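You operate a simulated robot arm through the tools that you are given. There is no shell and no other tool. Be economical: measure what you need, move in short steps, check, and stop when the job is done.

You run a simulated two-armed robot. Do the job below in one go: nothing can be reset, and whatever is moved stays where it is left.

TASK
Push the filter drawer shut. Shut the pad drawer. Take the yellow cloth from the top of the green bench and leave it on the steel tray. Fetch the yellow can from the padded end of the yellow stand and set it on the middle of the green board. Open the left drawer of the green bench, put the orange block from the inside the left drawer of the green bench on the top of the green bench, then shut the drawer. Put the big grey can on top of the rolled white sheet. Put the sanding pad labelled "P120" from the top of the grey bench on the belt of the strap machine and the sanding pad labelled "P320" on the cart 26 padded top. Take the stain can from the cart 26 padded top and leave it on the plain top of the blue bench. Switch the black brake lever off. Put the navy sample board on the cart 62 padded top. Take the lacquer can with the earliest date from the cart 72 padded top and put it on the cart 29 padded top. The order is free. Set down upright: yellow can, big grey can, stain can, lacquer can. The black brake lever goes to its stop.

The check looks at the end state, three seconds after you hand in, the way a careful person would. Anything else that was tipped, shoved, dropped, spilled or broken makes it a failure. Flat cloth is picked up by pressing the open fingertips on it (5 to 10 N) and closing them slowly along it; thin cloth reads only 2 to 8 mm in the jaws.

THE ROBOT
Two 7-joint arms with two-finger parallel grippers on one trunk, on a base that drives. Base frame: it is fixed to the floor where the robot stands at the start and does not move with it; the origin is under the middle of the robot, x ahead of it, y to its left, z up. Units: m, rad, N and s.
The left shoulder is at the start at [0.07, 0.163, 0.945], the right one opposite. With the tool pointing down near the work surface each hand reaches from about 0.1 to 0.8 m from the robot's upright axis, wherever it stands, measured 20 degrees to its own side. Places, roughly: belt of the strap machine [-3.4, 1.3, 0.8]; big grey can [-2.75, -3.25, 0.5]; black brake lever [1.7, -5.3, 0.5]; cart 26 padded top [1.1, -5, 0.9]; cart 29 padded top [4, -9.4, 0.9]; cart 62 padded top [4, -4.9, 0.9]; filter drawer [0.9, 0.1, 0.6]; lacquer can [2, -7.5, 1]; left drawer of the green bench [-0.9, -2.5, 0.7]; middle of the green board (20x15 cm) [-0.82, -2.54, 0.8]; navy sample board (15x6x2 cm) [3.9, -8.8, 0.9]; orange block (3x3x3 cm) [-0.9, -2.5, 0.7]; pad drawer [1.5, -0.9, 0.6]; plain top of the blue bench [1.7, -0.7, 0.8]; rolled white sheet (15x57x7 cm) [0.6, -6.9, 1.6]; sanding pad [-3, -3.25, 0.75]; stain can [1.5, -5.5, 1]; steel tray (26x18x3 cm) [3, -2.3, 0.9]; top of the green bench [-1, -2, 0.8]; yellow can [-1.5, -0.5, 0.75]; yellow cloth (5x9x5 cm) [-1, -1.7, 0.8]. Payload 3.43 kg a hand.
The TCP of each hand is the grasp point between the finger pads, 0.034 m short of the fingertips. In the tool frame z runs along the fingers and y along their closing line. Largest opening 0.128 m; finger width 0.024, thickness 0.012; the body of the gripper, 0.048 by 0.13 m, starts 0.096 m behind the TCP.
Orientation is told as [roll, pitch, yaw] about the base's x, y, z axes, in that order, counted from this pose: with the fingers straight down and closing along the base's y, the tool's x points along the base's -x, its y along +y and its z along -z.

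THE INTERFACE
- The arms move only by the tool servo_tool. It takes "left_plan", "right_plan" or both (then of equal length, played together; a hand with none holds still); each is a list of rows, each a list of 6 numbers: the shift along the base's x, y, z in m, then the turn, a rotation vector about the base's x, y, z in rad. In form: [[tx, ty, tz, wx, wy, wz], ...]. A call has 1 to 10 rows; each row shifts and turns the commanded pose from where the row before left it. "left_fingers" and "right_fingers" are, for a hand that has rows, the closure, from 0 (fully open) to 1 (shut), set as the call begins (left out, the last holds). Rows are played at 5 a second. More than 0.05 m and 0.15 rad between two rows, or a gripper value outside its range, and nothing of the call is played. Where a pose cannot be reached the arm comes as near as it can. A force on the tool above 40 N (or 10 N above the force at the start of the call, whichever is more), or a blocked arm, ends the call early, and 0.2 s more pass. The fingers move at their own pace (about 0.153 m/s each) and stop on an object; they squeeze with about 37 N. The grip force told is the motor's: it shows also when the fingers shut on nothing. Time passes only in rows, and 0.2 s behind the last, so rows that do not move let the fingers close. It gives the time, the measured TCP pose, the force on the tool (base axes), the opening and the grip force at its end, in the units of the frame above (readings bear some noise), with the torque about the TCP (base axes, N m) and any sound that the robot's microphone picked up.
- Cameras (640 x 400 px; columns grow to the right, rows downward): "scene" is now at [0.1323, 0.0187, 1.168]; the picture's right is [0.24, -0.97, 0.00], its down [-0.60, -0.15, -0.79] and it looks along [0.76, 0.18, -0.62] (base axes); focal length 274 px, centre (320, 200). "left" rides on the left gripper at [0.076, 0.011, -0.16] in its tool frame; the picture's right is [-0.15, 0.99, 0.00], its down [-0.88, -0.13, -0.46] and it looks along [-0.45, -0.07, 0.89] (tool axes); focal length 234 px, centre (320, 200). "right" rides on the right gripper at [0.076, -0.011, -0.16] in its tool frame; the picture's right is [0.15, 0.99, 0.00], its down [-0.88, 0.13, -0.46] and it looks along [-0.45, 0.07, 0.89] (tool axes); focal length 234 px, centre (320, 200). There is no depth. A picture from a camera that has moved, and an enlarged one, comes with that camera's place and axes in the base frame and with its lens.
- get_image(camera): a new picture of that camera. No time passes.
- slide_trunk(by): slides the trunk up (or, below 0, down) by that many m; the arms and the scene camera ride with it, the base frame stays. It gives what a move gives, with no picture.
- steer(legs): drives the robot by 1 to 6 legs, each [ahead, left, turn to the left] in m, m and rad, along the robot's own axes; the way and the turn of a leg run together, so that a leg with both is an arc; at most 1.5 m and 3.142 rad a leg. The arms and the cameras ride along, it lands a little off, and it stops where it bumps. It gives what a move gives.
- turn_head(pan, tilt): turns the head with the scene camera to pan (to the left, within 1.501 rad either way) and tilt (down, from -0.506 to 1.204), counted from straight ahead of the robot. It gives what a move gives.
- enlarge(camera, box): a new picture of the part [left, top, right, bottom] of that camera's present view, enlarged. No time passes.
- sign_off(): hands the job in; it is judged then, once.

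Go step by step. Nothing tells you exact positions but the pictures and the camera data: compare them with the known pose of the tool, close in by small moves and look again before you grip or let go. The budget is 556 turns and 364 pictures, counting those below and the enlarged ones. Unless the task says otherwise, let go and move clear before handing in.

The tools are called after "Request:" by a JSON object that holds its "fn" and its "kwargs". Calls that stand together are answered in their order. servo_tool: Moves the arms, as the interface text tells. Its arguments: {"type":"object","properties":{"left_plan":{"type":"array"},"left_fingers":{"type":"number"},"right_plan":{"type":"array"},"right_fingers":{"type":"number"}},"required":[]} The other tools are called the same way: slide_trunk (by) slides the trunk up or down; steer (legs) drives the base; turn_head (pan, tilt) turns the head that bears the scene camera; get_image (camera) takes a picture; enlarge (camera, box) takes an enlarged picture of a part of a camera's view; sign_off () hands the job in.

At the start:

```text
clock: 0.0
left_tool_pos: [0.5388, 0.2732, 0.8165]
left_tool_rot: [0.0, 0.002, 0.0]
left_ft_force: [0.2, 1.3, -0.5]
left_torque: [0.01, 0.01, 0.0]
left_gripper_width: 0.1275
left_grasp_force: 0.1
right_tool_pos: [0.6974, -0.184, 0.9026]
right_tool_rot: [0.001, -0.001, 0.001]
right_ft_force: [0.0, 0.9, 0.2]
right_torque: [0.0, -0.01, -0.02]
right_gripper_width: 0.1278
right_grasp_force: 0.0
trunk travel left (down, up): [-0.425, 0.515]
robot x, y, heading: [-0.0014, 0.0013, -0.002]
head pan, tilt: [0.237, 0.667]
```

scene: 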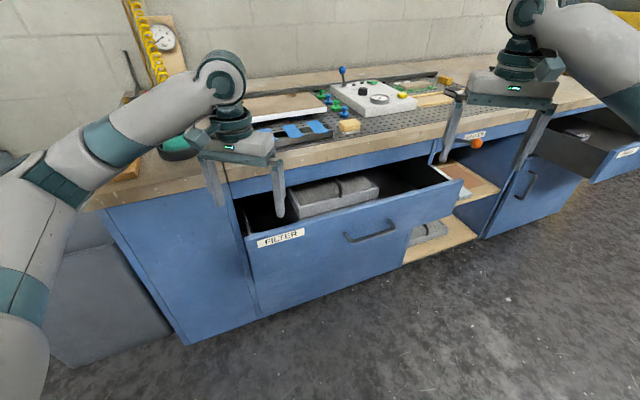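
right: 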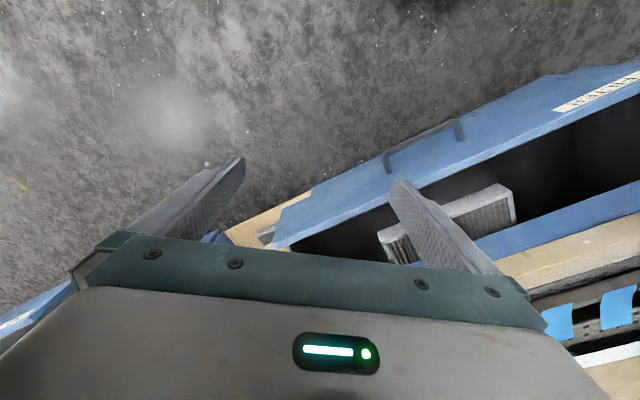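
left: 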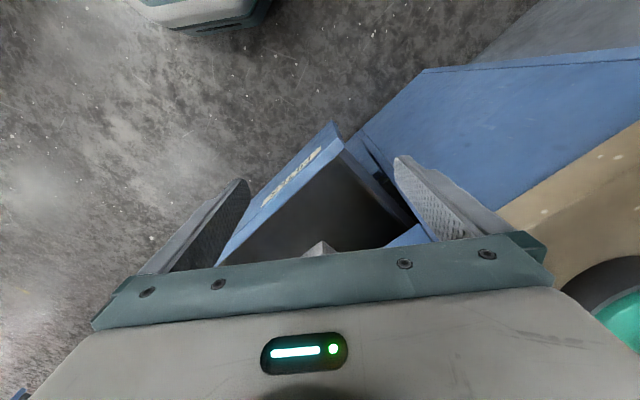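

I see the blue bench rotated about 35° with the filter drawer open in front of me, and the pad drawer open further right. I'll look around before moving.

Request:
{"fn": "turn_head", "kwargs": {"pan": -0.6, "tilt": 0.5}}

Request:
{"fn": "get_image", "kwargs": {"camera": "scene"}}

Request:
{"fn": "turn_head", "kwargs": {"pan": 0.237, "tilt": 0.9}}

Request:
{"fn": "get_image", "kwargs": {"camera": "scene"}}

```text
clock: 1.2
left_tool_pos: [0.5379, 0.2737, 0.8161]
left_tool_rot: [0.002, 0.0, 0.001]
left_ft_force: [0.3, 0.6, -0.3]
left_torque: [-0.04, 0.01, -0.02]
left_gripper_width: 0.1278
left_grasp_force: 0.2
right_tool_pos: [0.6983, -0.1846, 0.9017]
right_tool_rot: [0.001, -0.002, 0.001]
right_ft_force: [-1.0, 0.5, -0.8]
right_torque: [-0.01, -0.02, 0.03]
right_gripper_width: 0.1282
right_grasp_force: 0.1
trunk travel left (down, up): [-0.425, 0.515]
robot x, y, heading: [-0.0015, 0.0007, -0.002]
head pan, tilt: [-0.6, 0.499]
```

```text
360 pictures are left
camera scene: at [0.1237, -0.0529, 1.1829], right [-0.56, -0.83, 0.0], down [-0.4, 0.27, -0.88], along [0.72, -0.5, -0.48], focal length 274 px, centre (320, 200)
```

scene: 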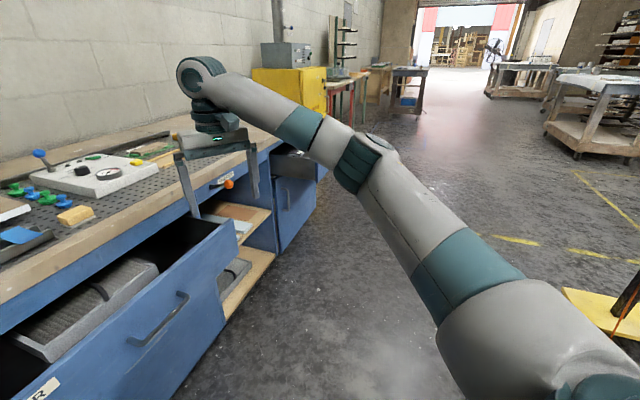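

```text
clock: 2.3
left_tool_pos: [0.5384, 0.2735, 0.8168]
left_tool_rot: [-0.001, 0.0, 0.0]
left_ft_force: [0.2, -0.2, -0.5]
left_torque: [0.04, -0.01, -0.04]
left_gripper_width: 0.1281
left_grasp_force: 0.2
right_tool_pos: [0.6981, -0.1837, 0.9022]
right_tool_rot: [0.0, -0.001, 0.0]
right_ft_force: [0.5, 0.3, -1.2]
right_torque: [-0.01, -0.06, 0.01]
right_gripper_width: 0.1284
right_grasp_force: 0.1
trunk travel left (down, up): [-0.425, 0.515]
robot x, y, heading: [-0.0022, 0.0029, -0.0]
head pan, tilt: [0.237, 0.901]
```

```text
359 pictures are left
camera scene: at [0.1219, 0.0161, 1.1491], right [0.23, -0.97, 0.0], down [-0.76, -0.18, -0.62], along [0.6, 0.15, -0.78], focal length 274 px, centre (320, 200)
```

scene: 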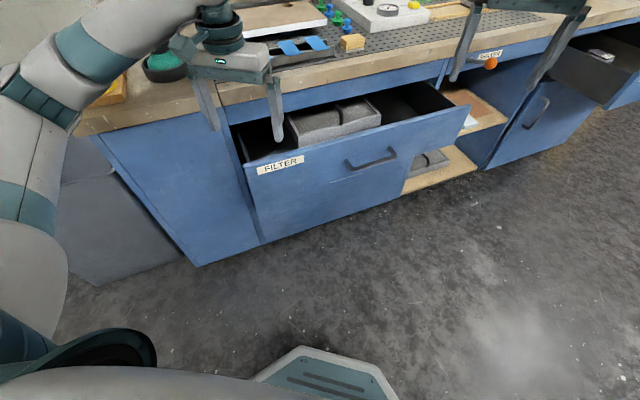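

The drawer front's top edge is at z≈0.70, running from (0.54, 0.30) to (0.89, -0.24), and the push direction is (0.82, 0.57). I'll pull back the right hand, then turn the closed left hand towards the drawer face.

Request:
{"fn": "servo_tool", "kwargs": {"left_plan": [[-0.02, -0.045, 0.01, 0, 0, 0.122], [-0.02, -0.045, 0.01, 0, 0, 0.122], [-0.01, -0.045, 0, 0, 0, 0.122], [0, -0.045, 0, 0, 0, 0.122], [0, -0.045, 0, 0, 0, 0.122], [0, 0, 0, 0.086, -0.122, 0], [0, 0, 0, 0.086, -0.122, 0], [0, 0, 0, 0.086, -0.122, 0], [0, 0, 0, 0.086, -0.122, 0], [0, 0, 0, 0.086, -0.122, 0]], "right_plan": [[-0.04, -0.02, 0.03, 0, 0, 0], [-0.04, -0.02, 0.03, 0, 0, 0], [-0.04, -0.02, 0.02, 0, 0, 0], [-0.04, -0.02, 0, 0, 0, 0], [-0.04, -0.02, 0, 0, 0, 0], [-0.04, -0.02, 0, 0, 0, 0], [-0.04, -0.0, 0, 0, 0, 0], [-0.04, -0.0, 0, 0, 0, 0], [0, 0, 0, 0, 0, 0], [0, 0, 0, 0, 0, 0]], "left_fingers": 1}}

Request:
{"fn": "turn_head", "kwargs": {"pan": 0.237, "tilt": 0.7}}

Request:
{"fn": "get_image", "kwargs": {"camera": "scene"}}

```text
refused: row 1 steps farther than a row can; nothing moved
```

```text
clock: 3.0
left_tool_pos: [0.5373, 0.2731, 0.8167]
left_tool_rot: [0.0, 0.0, 0.001]
left_ft_force: [0.0, 0.8, 0.6]
left_torque: [0.03, 0.0, -0.02]
left_gripper_width: 0.1281
left_grasp_force: 0.2
right_tool_pos: [0.6972, -0.1838, 0.9014]
right_tool_rot: [0.0, -0.001, 0.0]
right_ft_force: [0.0, -0.2, 0.4]
right_torque: [-0.01, 0.03, 0.02]
right_gripper_width: 0.1279
right_grasp_force: 0.1
trunk travel left (down, up): [-0.425, 0.515]
robot x, y, heading: [0.0044, 0.0003, 0.004]
head pan, tilt: [0.237, 0.7]
```

```text
358 pictures are left
camera scene: at [0.1311, 0.0184, 1.1651], right [0.24, -0.97, 0.0], down [-0.63, -0.15, -0.76], along [0.74, 0.18, -0.64], focal length 274 px, centre (320, 200)
```

scene: 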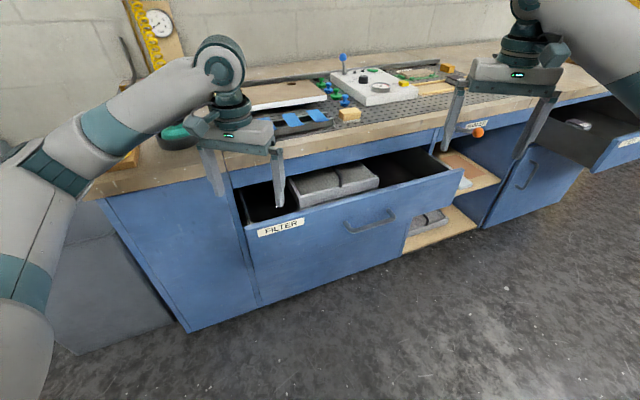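

The limit is 0.05 m per row as a norm, so I'll redo this with smaller steps.

Request:
{"fn": "servo_tool", "kwargs": {"left_plan": [[-0.01, -0.042, 0.01, 0, 0, 0.122], [-0.01, -0.042, 0.01, 0, 0, 0.122], [-0.01, -0.042, 0, 0, 0, 0.122], [-0.01, -0.042, 0, 0, 0, 0.122], [0, -0.042, 0, 0, 0, 0.122], [0, -0.02, 0, 0.083, -0.118, 0], [0, 0, 0, 0.083, -0.118, 0], [0, 0, 0, 0.083, -0.118, 0], [0, 0, 0, 0.083, -0.118, 0], [0, 0, 0, 0.083, -0.118, 0]], "right_plan": [[-0.03, -0.02, 0.03, 0, 0, 0], [-0.03, -0.02, 0.03, 0, 0, 0], [-0.04, -0.02, 0.02, 0, 0, 0], [-0.04, -0.02, 0, 0, 0, 0], [-0.04, -0.02, 0, 0, 0, 0], [-0.04, -0.02, 0, 0, 0, 0], [-0.04, -0.0, 0, 0, 0, 0], [-0.04, -0.0, 0, 0, 0, 0], [0, 0, 0, 0, 0, 0], [0, 0, 0, 0, 0, 0]], "left_fingers": 1}}

Request:
{"fn": "get_image", "kwargs": {"camera": "scene"}}

```text
clock: 5.2
left_tool_pos: [0.4975, 0.0423, 0.8374]
left_tool_rot: [0.003, -0.725, 0.609]
left_ft_force: [-0.1, -0.7, -0.4]
left_torque: [0.02, 0.02, 0.01]
left_gripper_width: 0.0004
left_grasp_force: 33.3
right_tool_pos: [0.397, -0.3048, 0.9835]
right_tool_rot: [0.001, 0.002, 0.0]
right_ft_force: [0.1, 0.0, 0.3]
right_torque: [0.01, 0.01, 0.01]
right_gripper_width: 0.1282
right_grasp_force: 0.0
trunk travel left (down, up): [-0.425, 0.515]
robot x, y, heading: [0.0019, -0.0035, 0.001]
head pan, tilt: [0.237, 0.7]
```

```text
357 pictures are left
camera scene: at [0.1302, 0.0172, 1.1653], right [0.23, -0.97, 0.0], down [-0.63, -0.15, -0.77], along [0.74, 0.18, -0.64], focal length 274 px, centre (320, 200)
```

scene: 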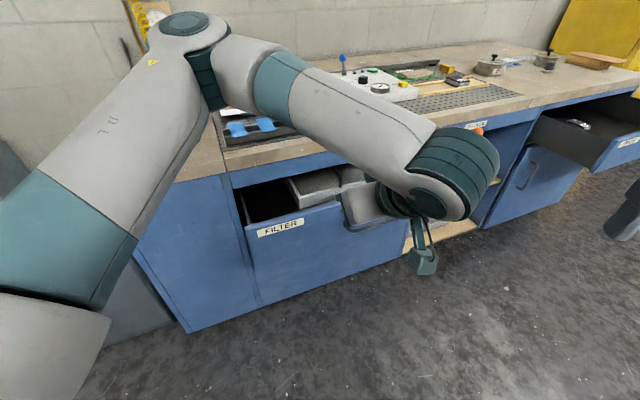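

The tip is about 0.16 m in front of the drawer face. I'll go down first and then push along (0.82, 0.57).

Request:
{"fn": "servo_tool", "kwargs": {"left_plan": [[0, 0, -0.045, 0, 0, 0], [0, 0, -0.045, 0, 0, 0], [0.01, 0.005, -0.045, 0, 0, 0], [0.02, 0.015, -0.025, 0, 0, 0], [0.03, 0.02, 0, 0, 0, 0], [0.03, 0.02, 0, 0, 0, 0]]}}

Request:
{"fn": "get_image", "kwargs": {"camera": "scene"}}

Request:
{"fn": "get_image", "kwargs": {"camera": "left"}}

```text
clock: 6.7
left_tool_pos: [0.5889, 0.1027, 0.6767]
left_tool_rot: [0.002, -0.72, 0.61]
left_ft_force: [-0.1, 0.0, 0.8]
left_torque: [-0.02, 0.04, -0.04]
left_gripper_width: 0.0
left_grasp_force: 32.8
right_tool_pos: [0.3976, -0.304, 0.984]
right_tool_rot: [0.0, 0.0, 0.0]
right_ft_force: [0.1, -0.5, -0.3]
right_torque: [0.0, 0.05, 0.02]
right_gripper_width: 0.1278
right_grasp_force: 0.1
trunk travel left (down, up): [-0.425, 0.515]
robot x, y, heading: [0.0018, -0.0008, 0.0]
head pan, tilt: [0.237, 0.7]
```

```text
356 pictures are left
camera scene: at [0.1313, 0.0189, 1.1651], right [0.24, -0.97, 0.0], down [-0.63, -0.15, -0.76], along [0.74, 0.18, -0.64], focal length 274 px, centre (320, 200)
```

scene: 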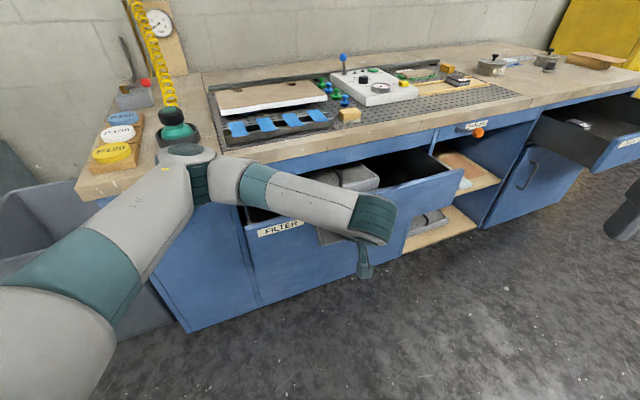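

```text
355 pictures are left
camera left: at [0.4492, 0.0187, 0.7468], right [-0.48, 0.87, 0.1], down [0.37, 0.1, 0.92], along [0.8, 0.48, -0.37], focal length 234 px, centre (320, 200)
```

left: 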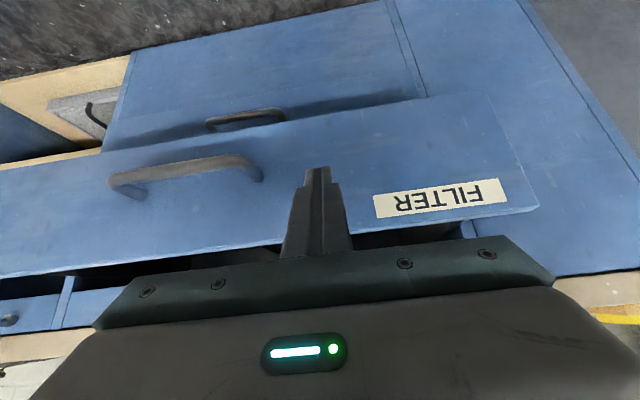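

The closed tip is 5 cm from the drawer face, to the left of the handle. I'll push in steps.

Request:
{"fn": "servo_tool", "kwargs": {"left_plan": [[0.02, 0.014, 0, 0, 0, 0], [0.02, 0.014, 0, 0, 0, 0], [0.02, 0.014, 0, 0, 0, 0], [0.02, 0.014, 0, 0, 0, 0], [0.02, 0.014, 0, 0, 0, 0]]}}

Request:
{"fn": "get_image", "kwargs": {"camera": "scene"}}

```text
clock: 7.8
left_tool_pos: [0.6882, 0.1735, 0.6772]
left_tool_rot: [0.003, -0.721, 0.609]
left_ft_force: [0.6, 0.2, 0.5]
left_torque: [-0.01, -0.01, 0.01]
left_gripper_width: 0.0
left_grasp_force: 33.2
right_tool_pos: [0.3983, -0.3034, 0.9826]
right_tool_rot: [0.0, 0.0, 0.001]
right_ft_force: [0.8, 0.0, -0.3]
right_torque: [0.0, 0.01, -0.02]
right_gripper_width: 0.128
right_grasp_force: 0.0
trunk travel left (down, up): [-0.425, 0.515]
robot x, y, heading: [0.0019, -0.0014, -0.001]
head pan, tilt: [0.237, 0.7]
```

```text
354 pictures are left
camera scene: at [0.1315, 0.0187, 1.1651], right [0.24, -0.97, 0.0], down [-0.63, -0.15, -0.76], along [0.74, 0.18, -0.64], focal length 274 px, centre (320, 200)
```

scene: 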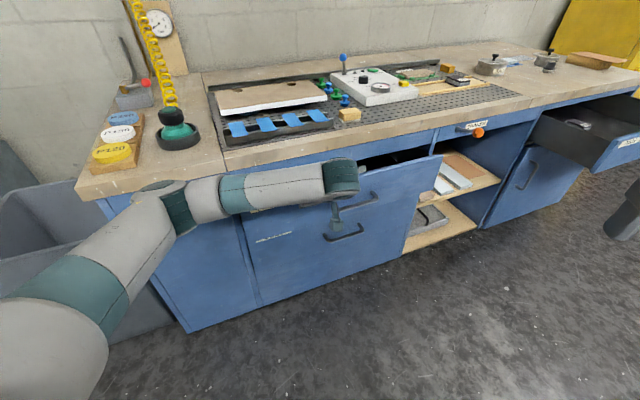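

The drawer moves easily and the elbow is clear, so I'll keep pushing.

Request:
{"fn": "servo_tool", "kwargs": {"left_plan": [[0.02, 0.014, 0, 0, 0, 0], [0.02, 0.014, 0, 0, 0, 0], [0.02, 0.014, 0, 0, 0, 0], [0.015, 0.01, 0, 0, 0, 0], [0.015, 0.01, 0, 0, 0, 0], [0.015, 0.01, 0, 0, 0, 0]]}}

Request:
{"fn": "get_image", "kwargs": {"camera": "scene"}}

Request:
{"fn": "get_image", "kwargs": {"camera": "left"}}

```text
clock: 8.6
left_tool_pos: [0.7324, 0.2008, 0.6758]
left_tool_rot: [0.007, -0.71, 0.599]
left_ft_force: [-15.8, -7.2, 7.0]
left_torque: [-0.16, 0.5, 0.2]
left_gripper_width: 0.0003
left_grasp_force: 33.0
right_tool_pos: [0.3979, -0.303, 0.9829]
right_tool_rot: [0.0, 0.001, -0.001]
right_ft_force: [0.4, 0.2, 0.2]
right_torque: [-0.01, 0.05, 0.01]
right_gripper_width: 0.1282
right_grasp_force: 0.1
trunk travel left (down, up): [-0.425, 0.515]
robot x, y, heading: [0.0015, -0.0041, 0.004]
head pan, tilt: [0.237, 0.7]
stopped in row 3 (left hand): the force on the tool passed its limit at 65 N (the readings are from after the stop); the commanded pose is now the measured one
```

```text
353 pictures are left
camera scene: at [0.1307, 0.0182, 1.1653], right [0.24, -0.97, 0.0], down [-0.63, -0.15, -0.76], along [0.74, 0.18, -0.64], focal length 274 px, centre (320, 200)
```

scene: 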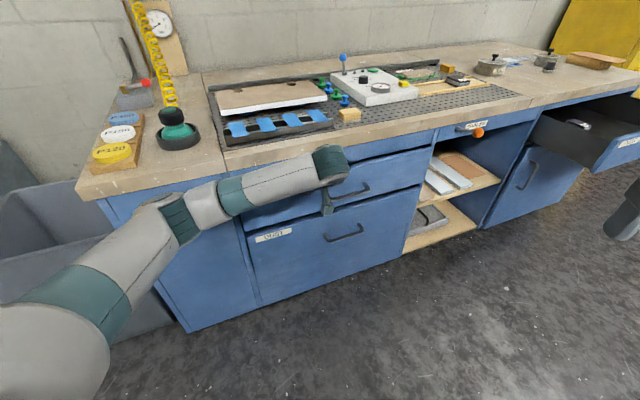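

```text
352 pictures are left
camera left: at [0.592, 0.1185, 0.7474], right [-0.47, 0.88, 0.1], down [0.38, 0.1, 0.92], along [0.8, 0.47, -0.38], focal length 234 px, centre (320, 200)
```

left: 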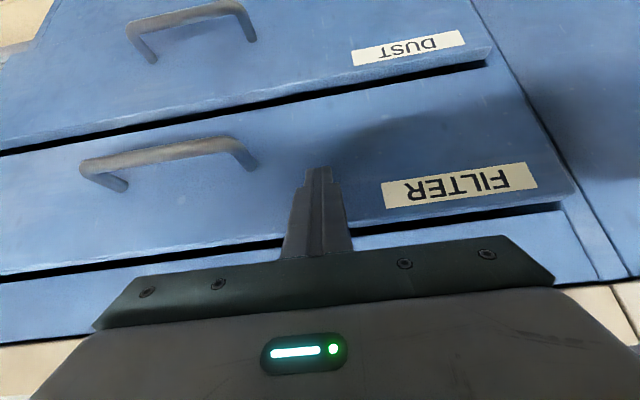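

It hit a hard stop, so it looks shut. I'll back off and check that it's flush.

Request:
{"fn": "servo_tool", "kwargs": {"left_plan": [[-0.03, -0.021, 0, 0, 0, 0], [-0.04, -0.028, 0, 0, 0, 0], [-0.04, -0.028, 0, 0, 0, 0], [-0.04, -0.028, 0.01, 0, 0, 0], [-0.04, -0.028, 0.01, 0, 0, 0]]}}

Request:
{"fn": "enlarge", "kwargs": {"camera": "scene", "box": [200, 120, 460, 300]}}

```text
clock: 9.8
left_tool_pos: [0.5427, 0.0687, 0.6954]
left_tool_rot: [0.009, -0.713, 0.598]
left_ft_force: [-0.9, -0.9, 0.6]
left_torque: [0.02, -0.01, 0.02]
left_gripper_width: 0.0
left_grasp_force: 32.6
right_tool_pos: [0.3985, -0.3036, 0.9819]
right_tool_rot: [0.0, 0.0, 0.0]
right_ft_force: [0.1, -0.4, 0.2]
right_torque: [0.01, -0.02, -0.04]
right_gripper_width: 0.1277
right_grasp_force: 0.0
trunk travel left (down, up): [-0.425, 0.515]
robot x, y, heading: [0.0006, -0.0015, 0.003]
head pan, tilt: [0.237, 0.7]
```

```text
2.22 times, centred on (330, 210) of scene
camera zoom: at [0.1304, 0.0171, 1.1652], right [0.24, -0.97, 0.0], down [-0.63, -0.15, -0.77], along [0.74, 0.18, -0.64], focal length 609 px, centre (298, 178)
```

zoom: 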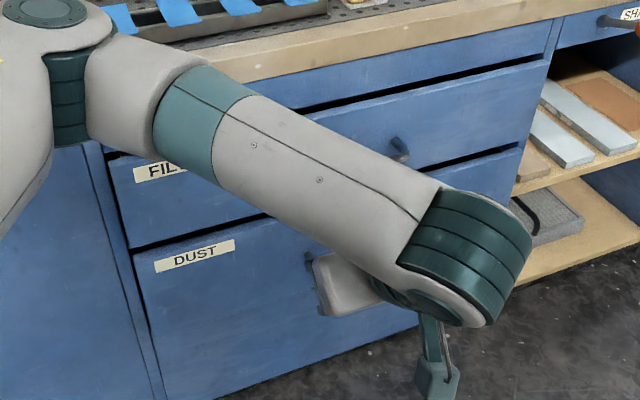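

The filter drawer is shut. Next is the pad drawer; I'll check the floor to my right before driving.

Request:
{"fn": "turn_head", "kwargs": {"pan": -1.4, "tilt": 0.4}}

Request:
{"fn": "get_image", "kwargs": {"camera": "scene"}}

Request:
{"fn": "turn_head", "kwargs": {"pan": -0.6, "tilt": 0.6}}

Request:
{"fn": "get_image", "kwargs": {"camera": "scene"}}

```text
clock: 11.5
left_tool_pos: [0.5434, 0.0698, 0.6959]
left_tool_rot: [0.01, -0.712, 0.599]
left_ft_force: [0.0, 0.4, -0.3]
left_torque: [0.0, 0.0, -0.01]
left_gripper_width: 0.0
left_grasp_force: 33.2
right_tool_pos: [0.397, -0.3043, 0.9844]
right_tool_rot: [0.001, -0.002, 0.0]
right_ft_force: [0.1, 0.3, 0.1]
right_torque: [-0.04, 0.02, -0.04]
right_gripper_width: 0.1279
right_grasp_force: 0.0
trunk travel left (down, up): [-0.425, 0.515]
robot x, y, heading: [0.0016, 0.0002, 0.003]
head pan, tilt: [-1.4, 0.4]
```

```text
350 pictures are left
camera scene: at [0.0643, -0.093, 1.192], right [-0.99, -0.17, 0.0], down [-0.07, 0.38, -0.92], along [0.16, -0.91, -0.39], focal length 274 px, centre (320, 200)
```

scene: 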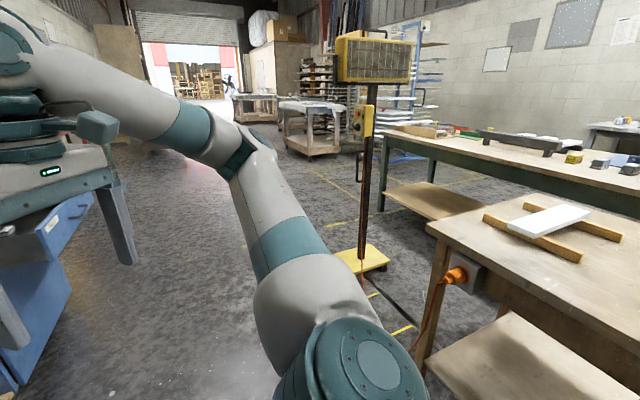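

```text
clock: 12.6
left_tool_pos: [0.5426, 0.0701, 0.6963]
left_tool_rot: [0.01, -0.711, 0.599]
left_ft_force: [0.0, 0.0, 0.7]
left_torque: [0.01, 0.0, 0.0]
left_gripper_width: 0.0
left_grasp_force: 32.9
right_tool_pos: [0.398, -0.3031, 0.9829]
right_tool_rot: [0.0, 0.0, -0.001]
right_ft_force: [-0.2, -0.5, 1.1]
right_torque: [-0.01, -0.01, -0.01]
right_gripper_width: 0.1277
right_grasp_force: 0.1
trunk travel left (down, up): [-0.425, 0.515]
robot x, y, heading: [0.0004, 0.0002, 0.004]
head pan, tilt: [-0.6, 0.6]
```

```text
349 pictures are left
camera scene: at [0.1213, -0.0517, 1.1738], right [-0.57, -0.82, 0.0], down [-0.47, 0.32, -0.83], along [0.68, -0.47, -0.56], focal length 274 px, centre (320, 200)
```

scene: 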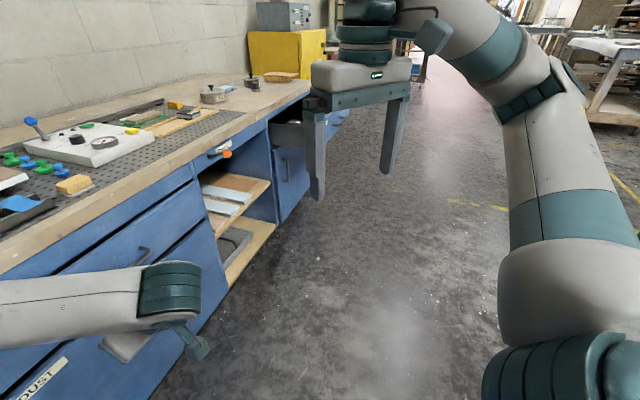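

The tan table's corner is near (-0.1, -0.8), so I need to steer past it. I'll raise the left hand and strafe along the bench to the pad drawer.

Request:
{"fn": "servo_tool", "kwargs": {"left_plan": [[-0.02, -0.01, 0.04, 0, 0, 0], [-0.02, -0.01, 0.04, 0, 0, 0], [-0.02, -0.01, 0.04, 0, 0, 0], [-0.02, -0.01, 0.04, 0, 0, 0], [-0.02, -0.01, 0.04, 0, 0, 0]]}}

Request:
{"fn": "steer", "kwargs": {"legs": [[0.34, -0.5, 0]]}}

Request:
{"fn": "turn_head", "kwargs": {"pan": -0.2, "tilt": 0.7}}

Request:
{"fn": "get_image", "kwargs": {"camera": "scene"}}

```text
clock: 13.8
left_tool_pos: [0.4406, 0.0189, 0.8965]
left_tool_rot: [0.007, -0.712, 0.598]
left_ft_force: [-0.2, 0.2, 0.7]
left_torque: [0.0, -0.03, -0.01]
left_gripper_width: 0.0
left_grasp_force: 33.5
right_tool_pos: [0.3978, -0.3042, 0.983]
right_tool_rot: [-0.001, -0.001, -0.001]
right_ft_force: [-0.2, 0.1, -0.1]
right_torque: [0.07, -0.02, 0.03]
right_gripper_width: 0.128
right_grasp_force: 0.1
trunk travel left (down, up): [-0.425, 0.515]
robot x, y, heading: [-0.0005, 0.0008, -0.001]
head pan, tilt: [-0.6, 0.6]
```

```text
clock: 17.2
left_tool_pos: [0.7842, -0.4816, 0.8957]
left_tool_rot: [0.009, -0.712, 0.595]
left_ft_force: [0.2, 0.3, -0.2]
left_torque: [0.02, 0.01, -0.01]
left_gripper_width: 0.0
left_grasp_force: 33.2
right_tool_pos: [0.7372, -0.8048, 0.9823]
right_tool_rot: [-0.001, 0.001, -0.004]
right_ft_force: [0.2, -1.1, -0.3]
right_torque: [0.0, 0.01, 0.02]
right_gripper_width: 0.128
right_grasp_force: 0.0
trunk travel left (down, up): [-0.425, 0.515]
robot x, y, heading: [0.3421, -0.4961, -0.001]
head pan, tilt: [-0.6, 0.6]
```

```text
clock: 18.1
left_tool_pos: [0.7835, -0.482, 0.8961]
left_tool_rot: [0.009, -0.713, 0.595]
left_ft_force: [0.4, 0.0, -0.7]
left_torque: [-0.02, -0.01, 0.03]
left_gripper_width: 0.0004
left_grasp_force: 32.9
right_tool_pos: [0.7383, -0.8042, 0.9819]
right_tool_rot: [0.001, -0.001, -0.004]
right_ft_force: [0.6, -1.4, 0.1]
right_torque: [0.04, 0.02, 0.0]
right_gripper_width: 0.1283
right_grasp_force: 0.0
trunk travel left (down, up): [-0.425, 0.515]
robot x, y, heading: [0.341, -0.5007, -0.002]
head pan, tilt: [-0.201, 0.7]
```

```text
348 pictures are left
camera scene: at [0.4731, -0.518, 1.1652], right [-0.2, -0.98, 0.0], down [-0.63, 0.13, -0.76], along [0.75, -0.16, -0.64], focal length 274 px, centre (320, 200)
```

scene: 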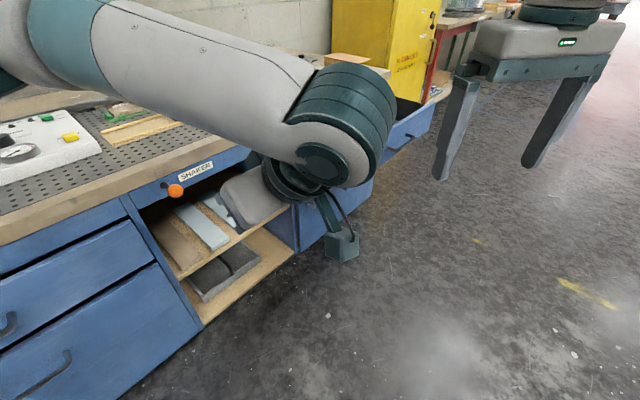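

The pad drawer's face centre is near (1.43, -1.1), open by about 0.25 m. I'll drive to the same relative pose that I used for the filter drawer.

Request:
{"fn": "steer", "kwargs": {"legs": [[0.44, -0.62, 0]]}}

Request:
{"fn": "turn_head", "kwargs": {"pan": 0.3, "tilt": 0.8}}

Request:
{"fn": "get_image", "kwargs": {"camera": "scene"}}

Request:
{"fn": "get_image", "kwargs": {"camera": "left"}}

```text
clock: 22.2
left_tool_pos: [1.2182, -1.1078, 0.8957]
left_tool_rot: [0.009, -0.711, 0.592]
left_ft_force: [0.1, 0.5, -0.3]
left_torque: [0.0, 0.03, -0.01]
left_gripper_width: 0.0
left_grasp_force: 32.7
right_tool_pos: [1.1724, -1.4292, 0.984]
right_tool_rot: [0.001, 0.001, -0.005]
right_ft_force: [-0.2, -0.4, 0.0]
right_torque: [0.01, 0.02, 0.01]
right_gripper_width: 0.1281
right_grasp_force: 0.1
trunk travel left (down, up): [-0.425, 0.515]
robot x, y, heading: [0.7767, -1.1217, -0.005]
head pan, tilt: [-0.201, 0.7]
```

```text
clock: 23.1
left_tool_pos: [1.2172, -1.1065, 0.8959]
left_tool_rot: [0.008, -0.712, 0.592]
left_ft_force: [0.0, -0.4, 0.3]
left_torque: [-0.02, 0.0, 0.03]
left_gripper_width: 0.0
left_grasp_force: 33.4
right_tool_pos: [1.1729, -1.4289, 0.9834]
right_tool_rot: [0.001, 0.0, -0.006]
right_ft_force: [-0.1, -0.1, 0.1]
right_torque: [-0.04, 0.0, -0.03]
right_gripper_width: 0.128
right_grasp_force: 0.1
trunk travel left (down, up): [-0.425, 0.515]
robot x, y, heading: [0.7775, -1.1241, -0.005]
head pan, tilt: [0.3, 0.799]
```

```text
347 pictures are left
camera scene: at [0.9024, -1.1015, 1.157], right [0.29, -0.96, 0.0], down [-0.69, -0.21, -0.7], along [0.67, 0.2, -0.72], focal length 274 px, centre (320, 200)
```

scene: 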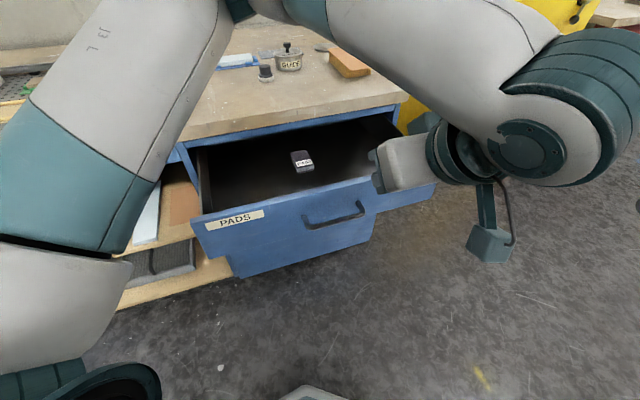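

```text
346 pictures are left
camera left: at [1.0785, -1.1883, 0.9671], right [-0.46, 0.88, 0.1], down [0.38, 0.1, 0.92], along [0.8, 0.47, -0.38], focal length 234 px, centre (320, 200)
```

left: 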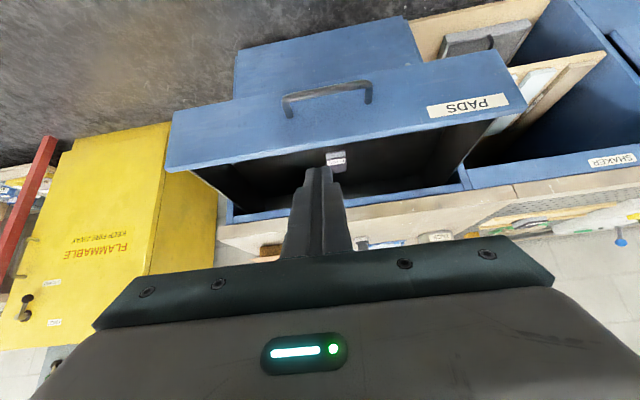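

The drawer face centre is about (1.34, -0.98). I'll bring the left tip just left of the handle, in front of the face, and look again.

Request:
{"fn": "servo_tool", "kwargs": {"left_plan": [[-0.01, 0.03, -0.03, 0, 0, 0], [-0.01, 0.03, -0.03, 0, 0, 0], [-0.01, 0.03, -0.035, 0, 0, 0], [0, 0.03, -0.035, 0, 0, 0], [0, 0.03, -0.03, 0, 0, 0], [0, 0.02, -0.03, 0, 0, 0], [0, 0.0, -0.03, 0, 0, 0]]}}

Request:
{"fn": "get_image", "kwargs": {"camera": "left"}}

Request:
{"fn": "get_image", "kwargs": {"camera": "scene"}}

```text
clock: 24.7
left_tool_pos: [1.2289, -0.9674, 0.6738]
left_tool_rot: [0.007, -0.712, 0.592]
left_ft_force: [0.0, 0.8, -0.8]
left_torque: [0.02, -0.01, 0.01]
left_gripper_width: 0.0
left_grasp_force: 33.2
left hand out of reach, approached as far as the arm can: row 4, 5, 6
right_tool_pos: [1.1741, -1.4297, 0.9833]
right_tool_rot: [-0.002, 0.0, -0.006]
right_ft_force: [0.3, 0.1, 0.2]
right_torque: [0.01, 0.0, -0.02]
right_gripper_width: 0.1278
right_grasp_force: 0.0
trunk travel left (down, up): [-0.425, 0.515]
robot x, y, heading: [0.7778, -1.1196, -0.004]
head pan, tilt: [0.3, 0.799]
```

```text
345 pictures are left
camera left: at [1.088, -1.0494, 0.7444], right [-0.46, 0.88, 0.1], down [0.38, 0.1, 0.92], along [0.8, 0.47, -0.38], focal length 234 px, centre (320, 200)
```

left: 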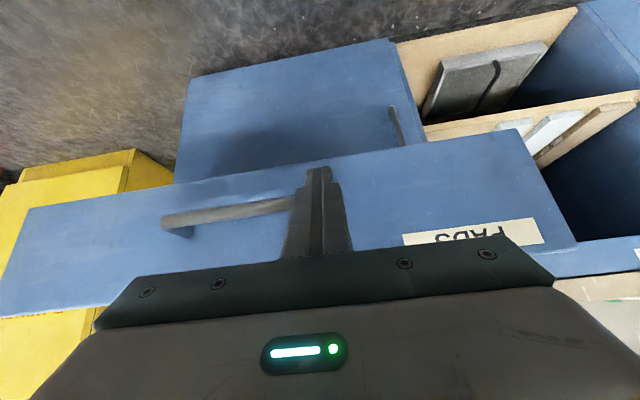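

```text
344 pictures are left
camera scene: at [0.903, -1.1008, 1.1569], right [0.29, -0.96, 0.0], down [-0.69, -0.21, -0.7], along [0.67, 0.2, -0.72], focal length 274 px, centre (320, 200)
```

scene: 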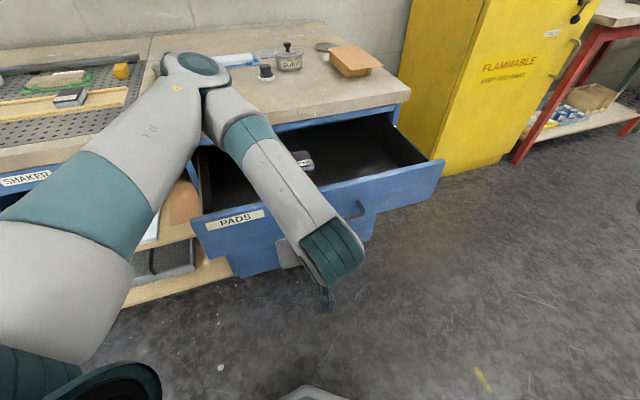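

The tip is 6 cm from the face, near the handle's left post. I'll shift left a little, then push.

Request:
{"fn": "servo_tool", "kwargs": {"left_plan": [[-0.005, 0.03, 0, 0, 0, 0], [0.0, 0.02, 0, 0, 0, 0], [0.016, 0.011, 0, 0, 0, 0]]}}

Request:
{"fn": "get_image", "kwargs": {"camera": "left"}}

```text
clock: 25.5
left_tool_pos: [1.2549, -0.9155, 0.6659]
left_tool_rot: [0.008, -0.711, 0.592]
left_ft_force: [-0.4, 0.5, 0.3]
left_torque: [-0.03, -0.06, 0.02]
left_gripper_width: 0.0001
left_grasp_force: 32.6
left hand out of reach, approached as far as the arm can: row 1, 2
right_tool_pos: [1.1729, -1.4287, 0.984]
right_tool_rot: [-0.001, 0.0, -0.007]
right_ft_force: [-0.3, 0.1, -0.6]
right_torque: [-0.04, -0.02, 0.01]
right_gripper_width: 0.128
right_grasp_force: 0.0
trunk travel left (down, up): [-0.425, 0.515]
robot x, y, heading: [0.778, -1.1232, -0.003]
head pan, tilt: [0.3, 0.799]
```

```text
343 pictures are left
camera left: at [1.1154, -0.9976, 0.7378], right [-0.46, 0.88, 0.1], down [0.38, 0.1, 0.92], along [0.8, 0.47, -0.38], focal length 234 px, centre (320, 200)
```

left: 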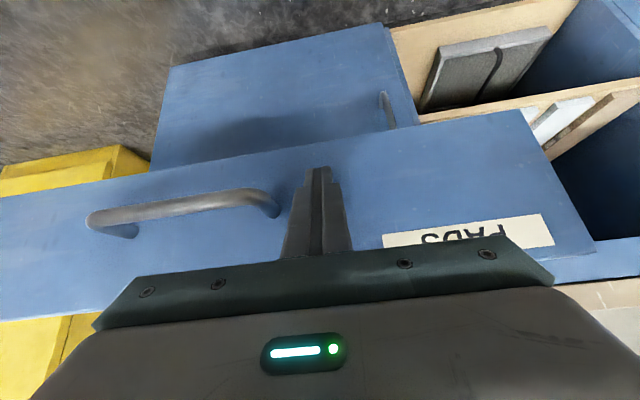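

Clear of the handle. I'll push now.

Request:
{"fn": "servo_tool", "kwargs": {"left_plan": [[0.02, 0.014, 0, 0, 0, 0], [0.02, 0.014, 0, 0, 0, 0], [0.02, 0.014, 0, 0, 0, 0], [0.02, 0.014, 0, 0, 0, 0], [0.02, 0.014, 0, 0, 0, 0], [0.02, 0.014, 0, 0, 0, 0]]}}

Request:
{"fn": "get_image", "kwargs": {"camera": "scene"}}

```text
clock: 26.9
left_tool_pos: [1.3781, -0.8326, 0.667]
left_tool_rot: [0.009, -0.713, 0.591]
left_ft_force: [0.4, 0.0, -0.7]
left_torque: [0.01, 0.02, -0.02]
left_gripper_width: 0.0
left_grasp_force: 32.7
right_tool_pos: [1.1714, -1.4296, 0.9831]
right_tool_rot: [0.0, 0.002, -0.007]
right_ft_force: [0.8, 0.1, 0.0]
right_torque: [-0.02, -0.01, 0.03]
right_gripper_width: 0.1278
right_grasp_force: 0.0
trunk travel left (down, up): [-0.425, 0.515]
robot x, y, heading: [0.776, -1.1272, -0.006]
head pan, tilt: [0.3, 0.799]
```

```text
342 pictures are left
camera scene: at [0.9027, -1.1009, 1.1569], right [0.29, -0.96, 0.0], down [-0.69, -0.21, -0.7], along [0.67, 0.2, -0.72], focal length 274 px, centre (320, 200)
```

scene: 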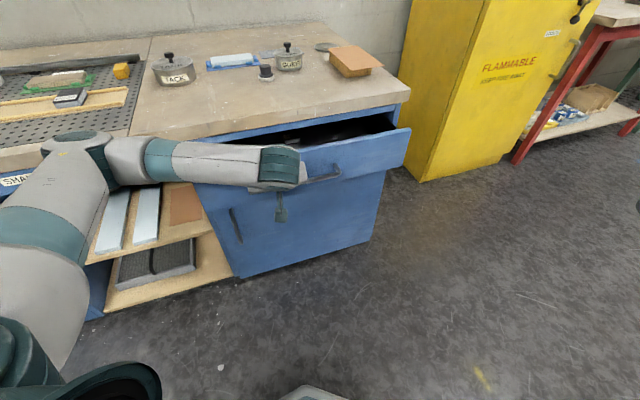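

Request:
{"fn": "servo_tool", "kwargs": {"left_plan": [[0.02, 0.014, 0, 0, 0, 0], [0.02, 0.014, 0, 0, 0, 0], [0.016, 0.011, 0, 0, 0, 0], [0.016, 0.011, 0, 0, 0, 0], [0.016, 0.011, 0, 0, 0, 0], [0.016, 0.011, 0, 0, 0, 0]]}}

Request:
{"fn": "get_image", "kwargs": {"camera": "scene"}}

```text
clock: 28.0
left_tool_pos: [1.4478, -0.7848, 0.6663]
left_tool_rot: [0.009, -0.703, 0.585]
left_ft_force: [-13.7, -5.1, 10.1]
left_torque: [0.08, -0.08, 0.2]
left_gripper_width: 0.0
left_grasp_force: 33.1
right_tool_pos: [1.172, -1.4301, 0.982]
right_tool_rot: [0.001, 0.0, -0.01]
right_ft_force: [-0.1, 0.7, -0.4]
right_torque: [-0.02, 0.07, 0.0]
right_gripper_width: 0.1279
right_grasp_force: 0.1
trunk travel left (down, up): [-0.425, 0.515]
robot x, y, heading: [0.7753, -1.1206, -0.005]
head pan, tilt: [0.3, 0.799]
stopped in row 5 (left hand): the force on the tool passed its limit at 60 N (the readings are from after the stop); the commanded pose is now the measured one
```

```text
341 pictures are left
camera scene: at [0.902, -1.1014, 1.157], right [0.29, -0.96, 0.0], down [-0.69, -0.21, -0.7], along [0.67, 0.2, -0.72], focal length 274 px, centre (320, 200)
```

scene: 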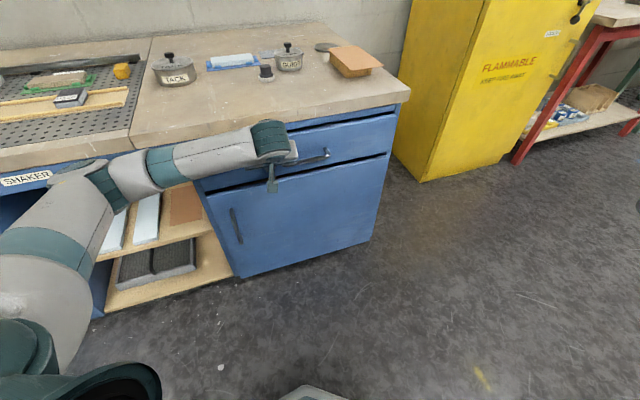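

Both drawers are shut. I'll retract the left hand to a neutral carrying pose, then take a wide look around.

Request:
{"fn": "servo_tool", "kwargs": {"left_plan": [[-0.04, -0.028, 0, 0, 0, 0], [-0.04, -0.028, 0, 0, 0, 0], [-0.04, -0.02, 0.02, 0, 0, 0], [-0.03, -0.01, 0.035, 0, 0, 0], [-0.03, -0.01, 0.035, 0, 0, 0], [-0.02, -0.0, 0.04, -0.08, 0.114, 0], [0, 0, 0.04, -0.08, 0.114, 0], [0, 0, 0.04, -0.08, 0.114, 0], [0, 0, 0.04, -0.08, 0.114, 0], [0, 0, 0.04, -0.08, 0.114, 0]]}}

Request:
{"fn": "servo_tool", "kwargs": {"left_plan": [[-0.02, 0, 0.01, 0, 0, -0.145], [-0.02, 0, 0.01, 0, 0, -0.145], [-0.02, 0, 0, 0, 0, -0.145], [-0.02, 0, 0, 0, 0, -0.145]], "left_fingers": 0}}

Request:
{"fn": "turn_head", "kwargs": {"pan": -1.45, "tilt": 0.3}}

Request:
{"fn": "get_image", "kwargs": {"camera": "scene"}}

Request:
{"fn": "turn_head", "kwargs": {"pan": -0.5, "tilt": 0.3}}

Request:
{"fn": "get_image", "kwargs": {"camera": "scene"}}

```text
clock: 30.2
left_tool_pos: [1.2541, -0.8809, 0.9544]
left_tool_rot: [-0.008, -0.006, 0.593]
left_ft_force: [-0.2, 0.3, -0.3]
left_torque: [-0.02, 0.0, -0.01]
left_gripper_width: 0.0
left_grasp_force: 32.1
left hand out of reach, approached as far as the arm can: row 5
right_tool_pos: [1.1726, -1.4291, 0.9832]
right_tool_rot: [0.0, 0.001, -0.006]
right_ft_force: [-0.4, 0.0, -0.2]
right_torque: [0.02, -0.01, -0.01]
right_gripper_width: 0.128
right_grasp_force: 0.1
trunk travel left (down, up): [-0.425, 0.515]
robot x, y, heading: [0.7739, -1.1198, -0.008]
head pan, tilt: [0.3, 0.799]
```

```text
clock: 31.2
left_tool_pos: [1.1729, -0.8803, 0.9747]
left_tool_rot: [-0.007, -0.007, 0.011]
left_ft_force: [0.0, -0.7, 0.9]
left_torque: [0.01, 0.0, 0.01]
left_gripper_width: 0.1279
left_grasp_force: 0.1
right_tool_pos: [1.173, -1.4284, 0.9832]
right_tool_rot: [-0.002, 0.0, -0.005]
right_ft_force: [0.2, 0.2, -1.2]
right_torque: [-0.02, -0.03, -0.02]
right_gripper_width: 0.1283
right_grasp_force: 0.1
trunk travel left (down, up): [-0.425, 0.515]
robot x, y, heading: [0.7766, -1.1203, -0.011]
head pan, tilt: [0.3, 0.799]
```

```text
clock: 33.0
left_tool_pos: [1.1738, -0.8816, 0.9737]
left_tool_rot: [-0.007, -0.007, 0.012]
left_ft_force: [0.0, 0.4, -0.2]
left_torque: [0.0, 0.03, -0.03]
left_gripper_width: 0.1279
left_grasp_force: 0.0
right_tool_pos: [1.1728, -1.4293, 0.9829]
right_tool_rot: [0.0, 0.0, -0.005]
right_ft_force: [0.2, 0.9, -0.3]
right_torque: [0.0, 0.01, 0.0]
right_gripper_width: 0.1281
right_grasp_force: 0.1
trunk travel left (down, up): [-0.425, 0.515]
robot x, y, heading: [0.7736, -1.1251, -0.008]
head pan, tilt: [-1.45, 0.3]
```

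```text
340 pictures are left
camera scene: at [0.8357, -1.2174, 1.2013], right [-0.99, -0.11, 0.0], down [-0.03, 0.29, -0.96], along [0.11, -0.95, -0.3], focal length 274 px, centre (320, 200)
```

scene: 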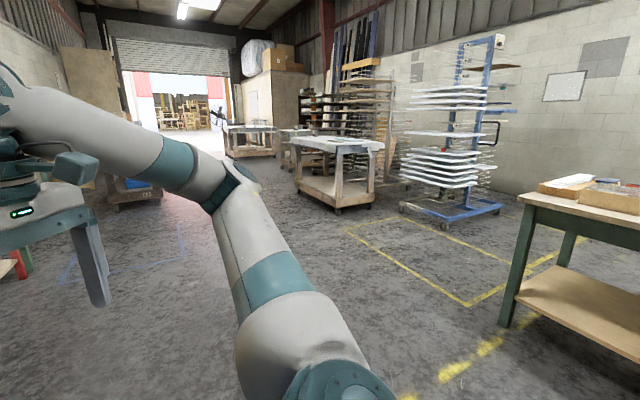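

```text
clock: 34.2
left_tool_pos: [1.1754, -0.8813, 0.9745]
left_tool_rot: [-0.008, -0.007, 0.011]
left_ft_force: [1.3, 0.4, -0.4]
left_torque: [0.03, -0.01, 0.01]
left_gripper_width: 0.1279
left_grasp_force: 0.0
right_tool_pos: [1.1719, -1.4284, 0.9818]
right_tool_rot: [0.0, 0.003, -0.006]
right_ft_force: [-0.8, -0.6, 0.4]
right_torque: [0.02, -0.03, 0.02]
right_gripper_width: 0.128
right_grasp_force: 0.0
trunk travel left (down, up): [-0.425, 0.515]
robot x, y, heading: [0.7791, -1.1212, -0.006]
head pan, tilt: [-0.499, 0.3]
```

```text
339 pictures are left
camera scene: at [0.9067, -1.1699, 1.2013], right [-0.48, -0.87, 0.0], down [-0.26, 0.14, -0.96], along [0.84, -0.46, -0.3], focal length 274 px, centre (320, 200)
```

scene: 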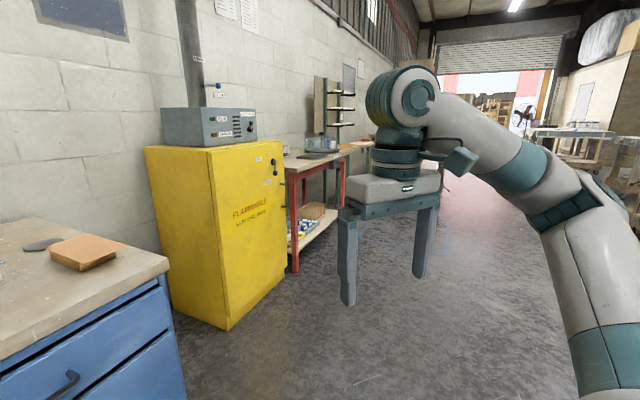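

The room runs along the blue bench's direction, with the green bench on the opposite side of the aisle. I'll turn right to face it and look.

Request:
{"fn": "steer", "kwargs": {"legs": [[0, 0, -2.5]]}}

Request:
{"fn": "turn_head", "kwargs": {"pan": 0, "tilt": 0.35}}

Request:
{"fn": "get_image", "kwargs": {"camera": "scene"}}

Request:
{"fn": "turn_head", "kwargs": {"pan": -0.9, "tilt": 0.35}}

Request:
{"fn": "get_image", "kwargs": {"camera": "scene"}}

```text
clock: 40.5
left_tool_pos: [0.6097, -1.558, 0.9747]
left_tool_rot: [-0.008, -0.006, -2.47]
left_ft_force: [0.4, -1.2, -1.3]
left_torque: [-0.01, 0.02, -0.02]
left_gripper_width: 0.128
left_grasp_force: 0.1
right_tool_pos: [0.2762, -1.1229, 0.9832]
right_tool_rot: [0.002, 0.002, -2.488]
right_ft_force: [0.2, 0.2, -0.1]
right_torque: [-0.04, -0.01, 0.01]
right_gripper_width: 0.1279
right_grasp_force: 0.0
trunk travel left (down, up): [-0.425, 0.515]
robot x, y, heading: [0.7733, -1.1236, -2.482]
head pan, tilt: [-0.499, 0.3]
```

```text
clock: 41.4
left_tool_pos: [0.6108, -1.5581, 0.9743]
left_tool_rot: [-0.007, -0.006, -2.47]
left_ft_force: [0.0, 0.2, 0.2]
left_torque: [0.0, -0.03, 0.0]
left_gripper_width: 0.1282
left_grasp_force: 0.1
right_tool_pos: [0.2769, -1.1252, 0.9833]
right_tool_rot: [-0.001, -0.001, -2.485]
right_ft_force: [-0.4, -0.8, 0.1]
right_torque: [0.0, -0.02, -0.03]
right_gripper_width: 0.128
right_grasp_force: 0.1
trunk travel left (down, up): [-0.425, 0.515]
robot x, y, heading: [0.7767, -1.1194, -2.489]
head pan, tilt: [0.0, 0.351]
```

```text
338 pictures are left
camera scene: at [0.661, -1.2114, 1.1966], right [-0.61, 0.79, 0.0], down [0.27, 0.21, -0.94], along [-0.75, -0.57, -0.34], focal length 274 px, centre (320, 200)
```

scene: 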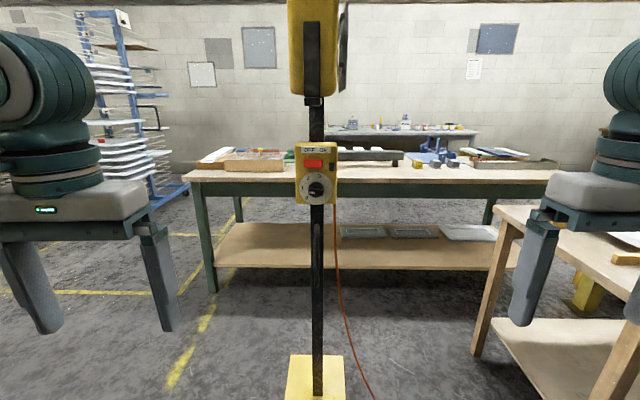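

```text
clock: 42.6
left_tool_pos: [0.6113, -1.5585, 0.975]
left_tool_rot: [-0.007, -0.006, -2.468]
left_ft_force: [0.4, 0.2, 0.4]
left_torque: [0.05, 0.0, 0.01]
left_gripper_width: 0.1281
left_grasp_force: 0.1
right_tool_pos: [0.2757, -1.1241, 0.9819]
right_tool_rot: [0.001, 0.001, -2.488]
right_ft_force: [0.3, 0.4, 0.5]
right_torque: [0.0, 0.0, 0.03]
right_gripper_width: 0.1281
right_grasp_force: 0.1
trunk travel left (down, up): [-0.425, 0.515]
robot x, y, heading: [0.7769, -1.1242, -2.485]
head pan, tilt: [-0.901, 0.351]
```

```text
337 pictures are left
camera scene: at [0.6446, -1.1322, 1.1966], right [0.24, 0.97, 0.0], down [0.33, -0.08, -0.94], along [-0.91, 0.23, -0.34], focal length 274 px, centre (320, 200)
```

scene: 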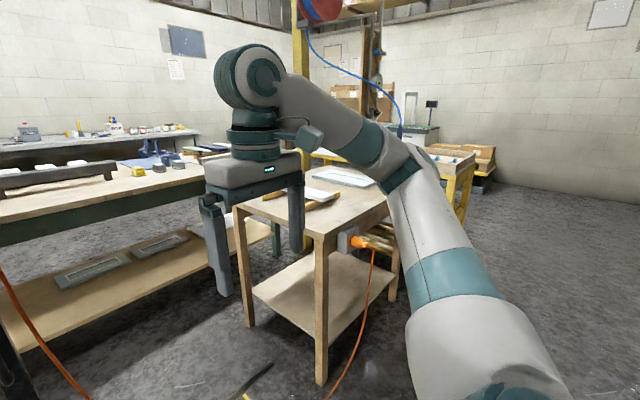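

The green bench spans the far side of the heater stand. I'll zoom in to see its drawers and the things on top.

Request:
{"fn": "turn_head", "kwargs": {"pan": 0, "tilt": 0.35}}

Request:
{"fn": "enlarge", "kwargs": {"camera": "scene", "box": [180, 120, 380, 245]}}

Request:
{"fn": "enlarge", "kwargs": {"camera": "scene", "box": [360, 120, 560, 245]}}

```text
clock: 43.8
left_tool_pos: [0.6106, -1.558, 0.9752]
left_tool_rot: [-0.008, -0.007, -2.471]
left_ft_force: [0.2, 0.5, -0.8]
left_torque: [0.02, -0.01, 0.02]
left_gripper_width: 0.1277
left_grasp_force: 0.1
right_tool_pos: [0.2763, -1.1234, 0.9824]
right_tool_rot: [0.0, 0.002, -2.486]
right_ft_force: [-0.1, -0.8, 0.0]
right_torque: [-0.03, 0.04, -0.02]
right_gripper_width: 0.1279
right_grasp_force: 0.1
trunk travel left (down, up): [-0.425, 0.515]
robot x, y, heading: [0.778, -1.1209, -2.486]
head pan, tilt: [0.0, 0.351]
```

```text
3.20 times, centred on (280, 182) of scene
camera zoom: at [0.661, -1.2114, 1.1966], right [-0.61, 0.79, 0.0], down [0.27, 0.21, -0.94], along [-0.75, -0.57, -0.34], focal length 878 px, centre (448, 256)
```

zoom: 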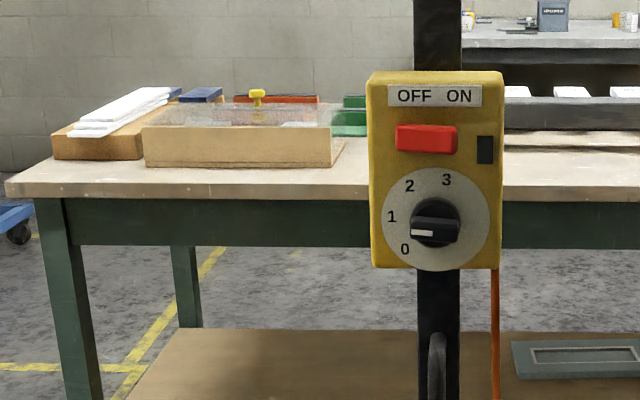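

```text
3.20 times, centred on (460, 182) of scene
camera zoom: at [0.661, -1.2114, 1.1966], right [-0.61, 0.79, 0.0], down [0.27, 0.21, -0.94], along [-0.75, -0.57, -0.34], focal length 878 px, centre (-128, 256)
```

zoom: 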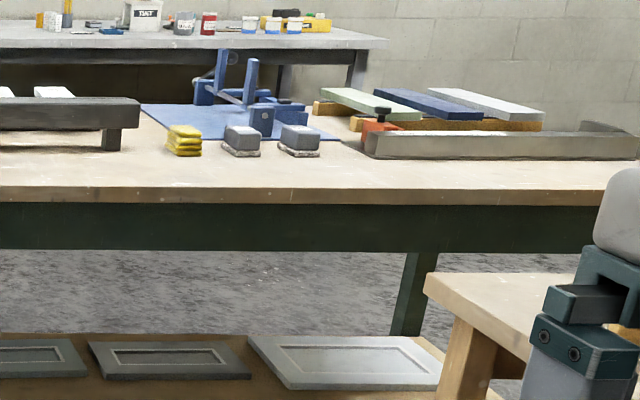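

The yellow folded cloth stands near (-0.96, -1.72) on the green bench. The heater's orange cable lies on the floor, so I need to see its route.

Request:
{"fn": "turn_head", "kwargs": {"pan": -0.35, "tilt": 0.85}}

Request:
{"fn": "get_image", "kwargs": {"camera": "scene"}}

```text
clock: 44.7
left_tool_pos: [0.6107, -1.5574, 0.9735]
left_tool_rot: [-0.007, -0.007, -2.469]
left_ft_force: [0.5, -0.4, 0.2]
left_torque: [0.0, 0.01, -0.02]
left_gripper_width: 0.128
left_grasp_force: 0.1
right_tool_pos: [0.2756, -1.1248, 0.9826]
right_tool_rot: [0.002, 0.001, -2.487]
right_ft_force: [-0.4, -0.9, 0.5]
right_torque: [0.02, -0.02, -0.02]
right_gripper_width: 0.1281
right_grasp_force: 0.1
trunk travel left (down, up): [-0.425, 0.515]
robot x, y, heading: [0.7727, -1.1227, -2.485]
head pan, tilt: [-0.351, 0.85]
```

```text
334 pictures are left
camera scene: at [0.6603, -1.1782, 1.153], right [-0.3, 0.95, 0.0], down [0.72, 0.22, -0.66], along [-0.63, -0.2, -0.75], focal length 274 px, centre (320, 200)
```

scene: 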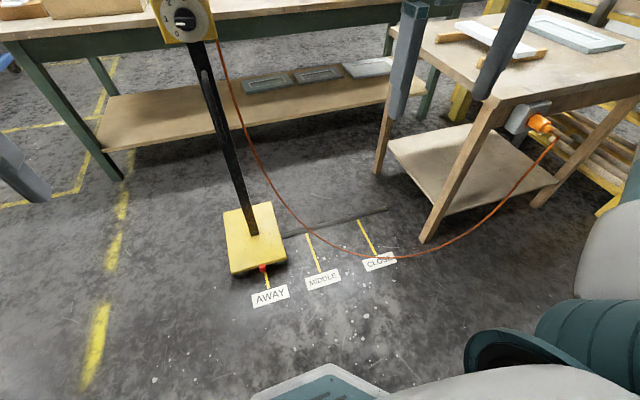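

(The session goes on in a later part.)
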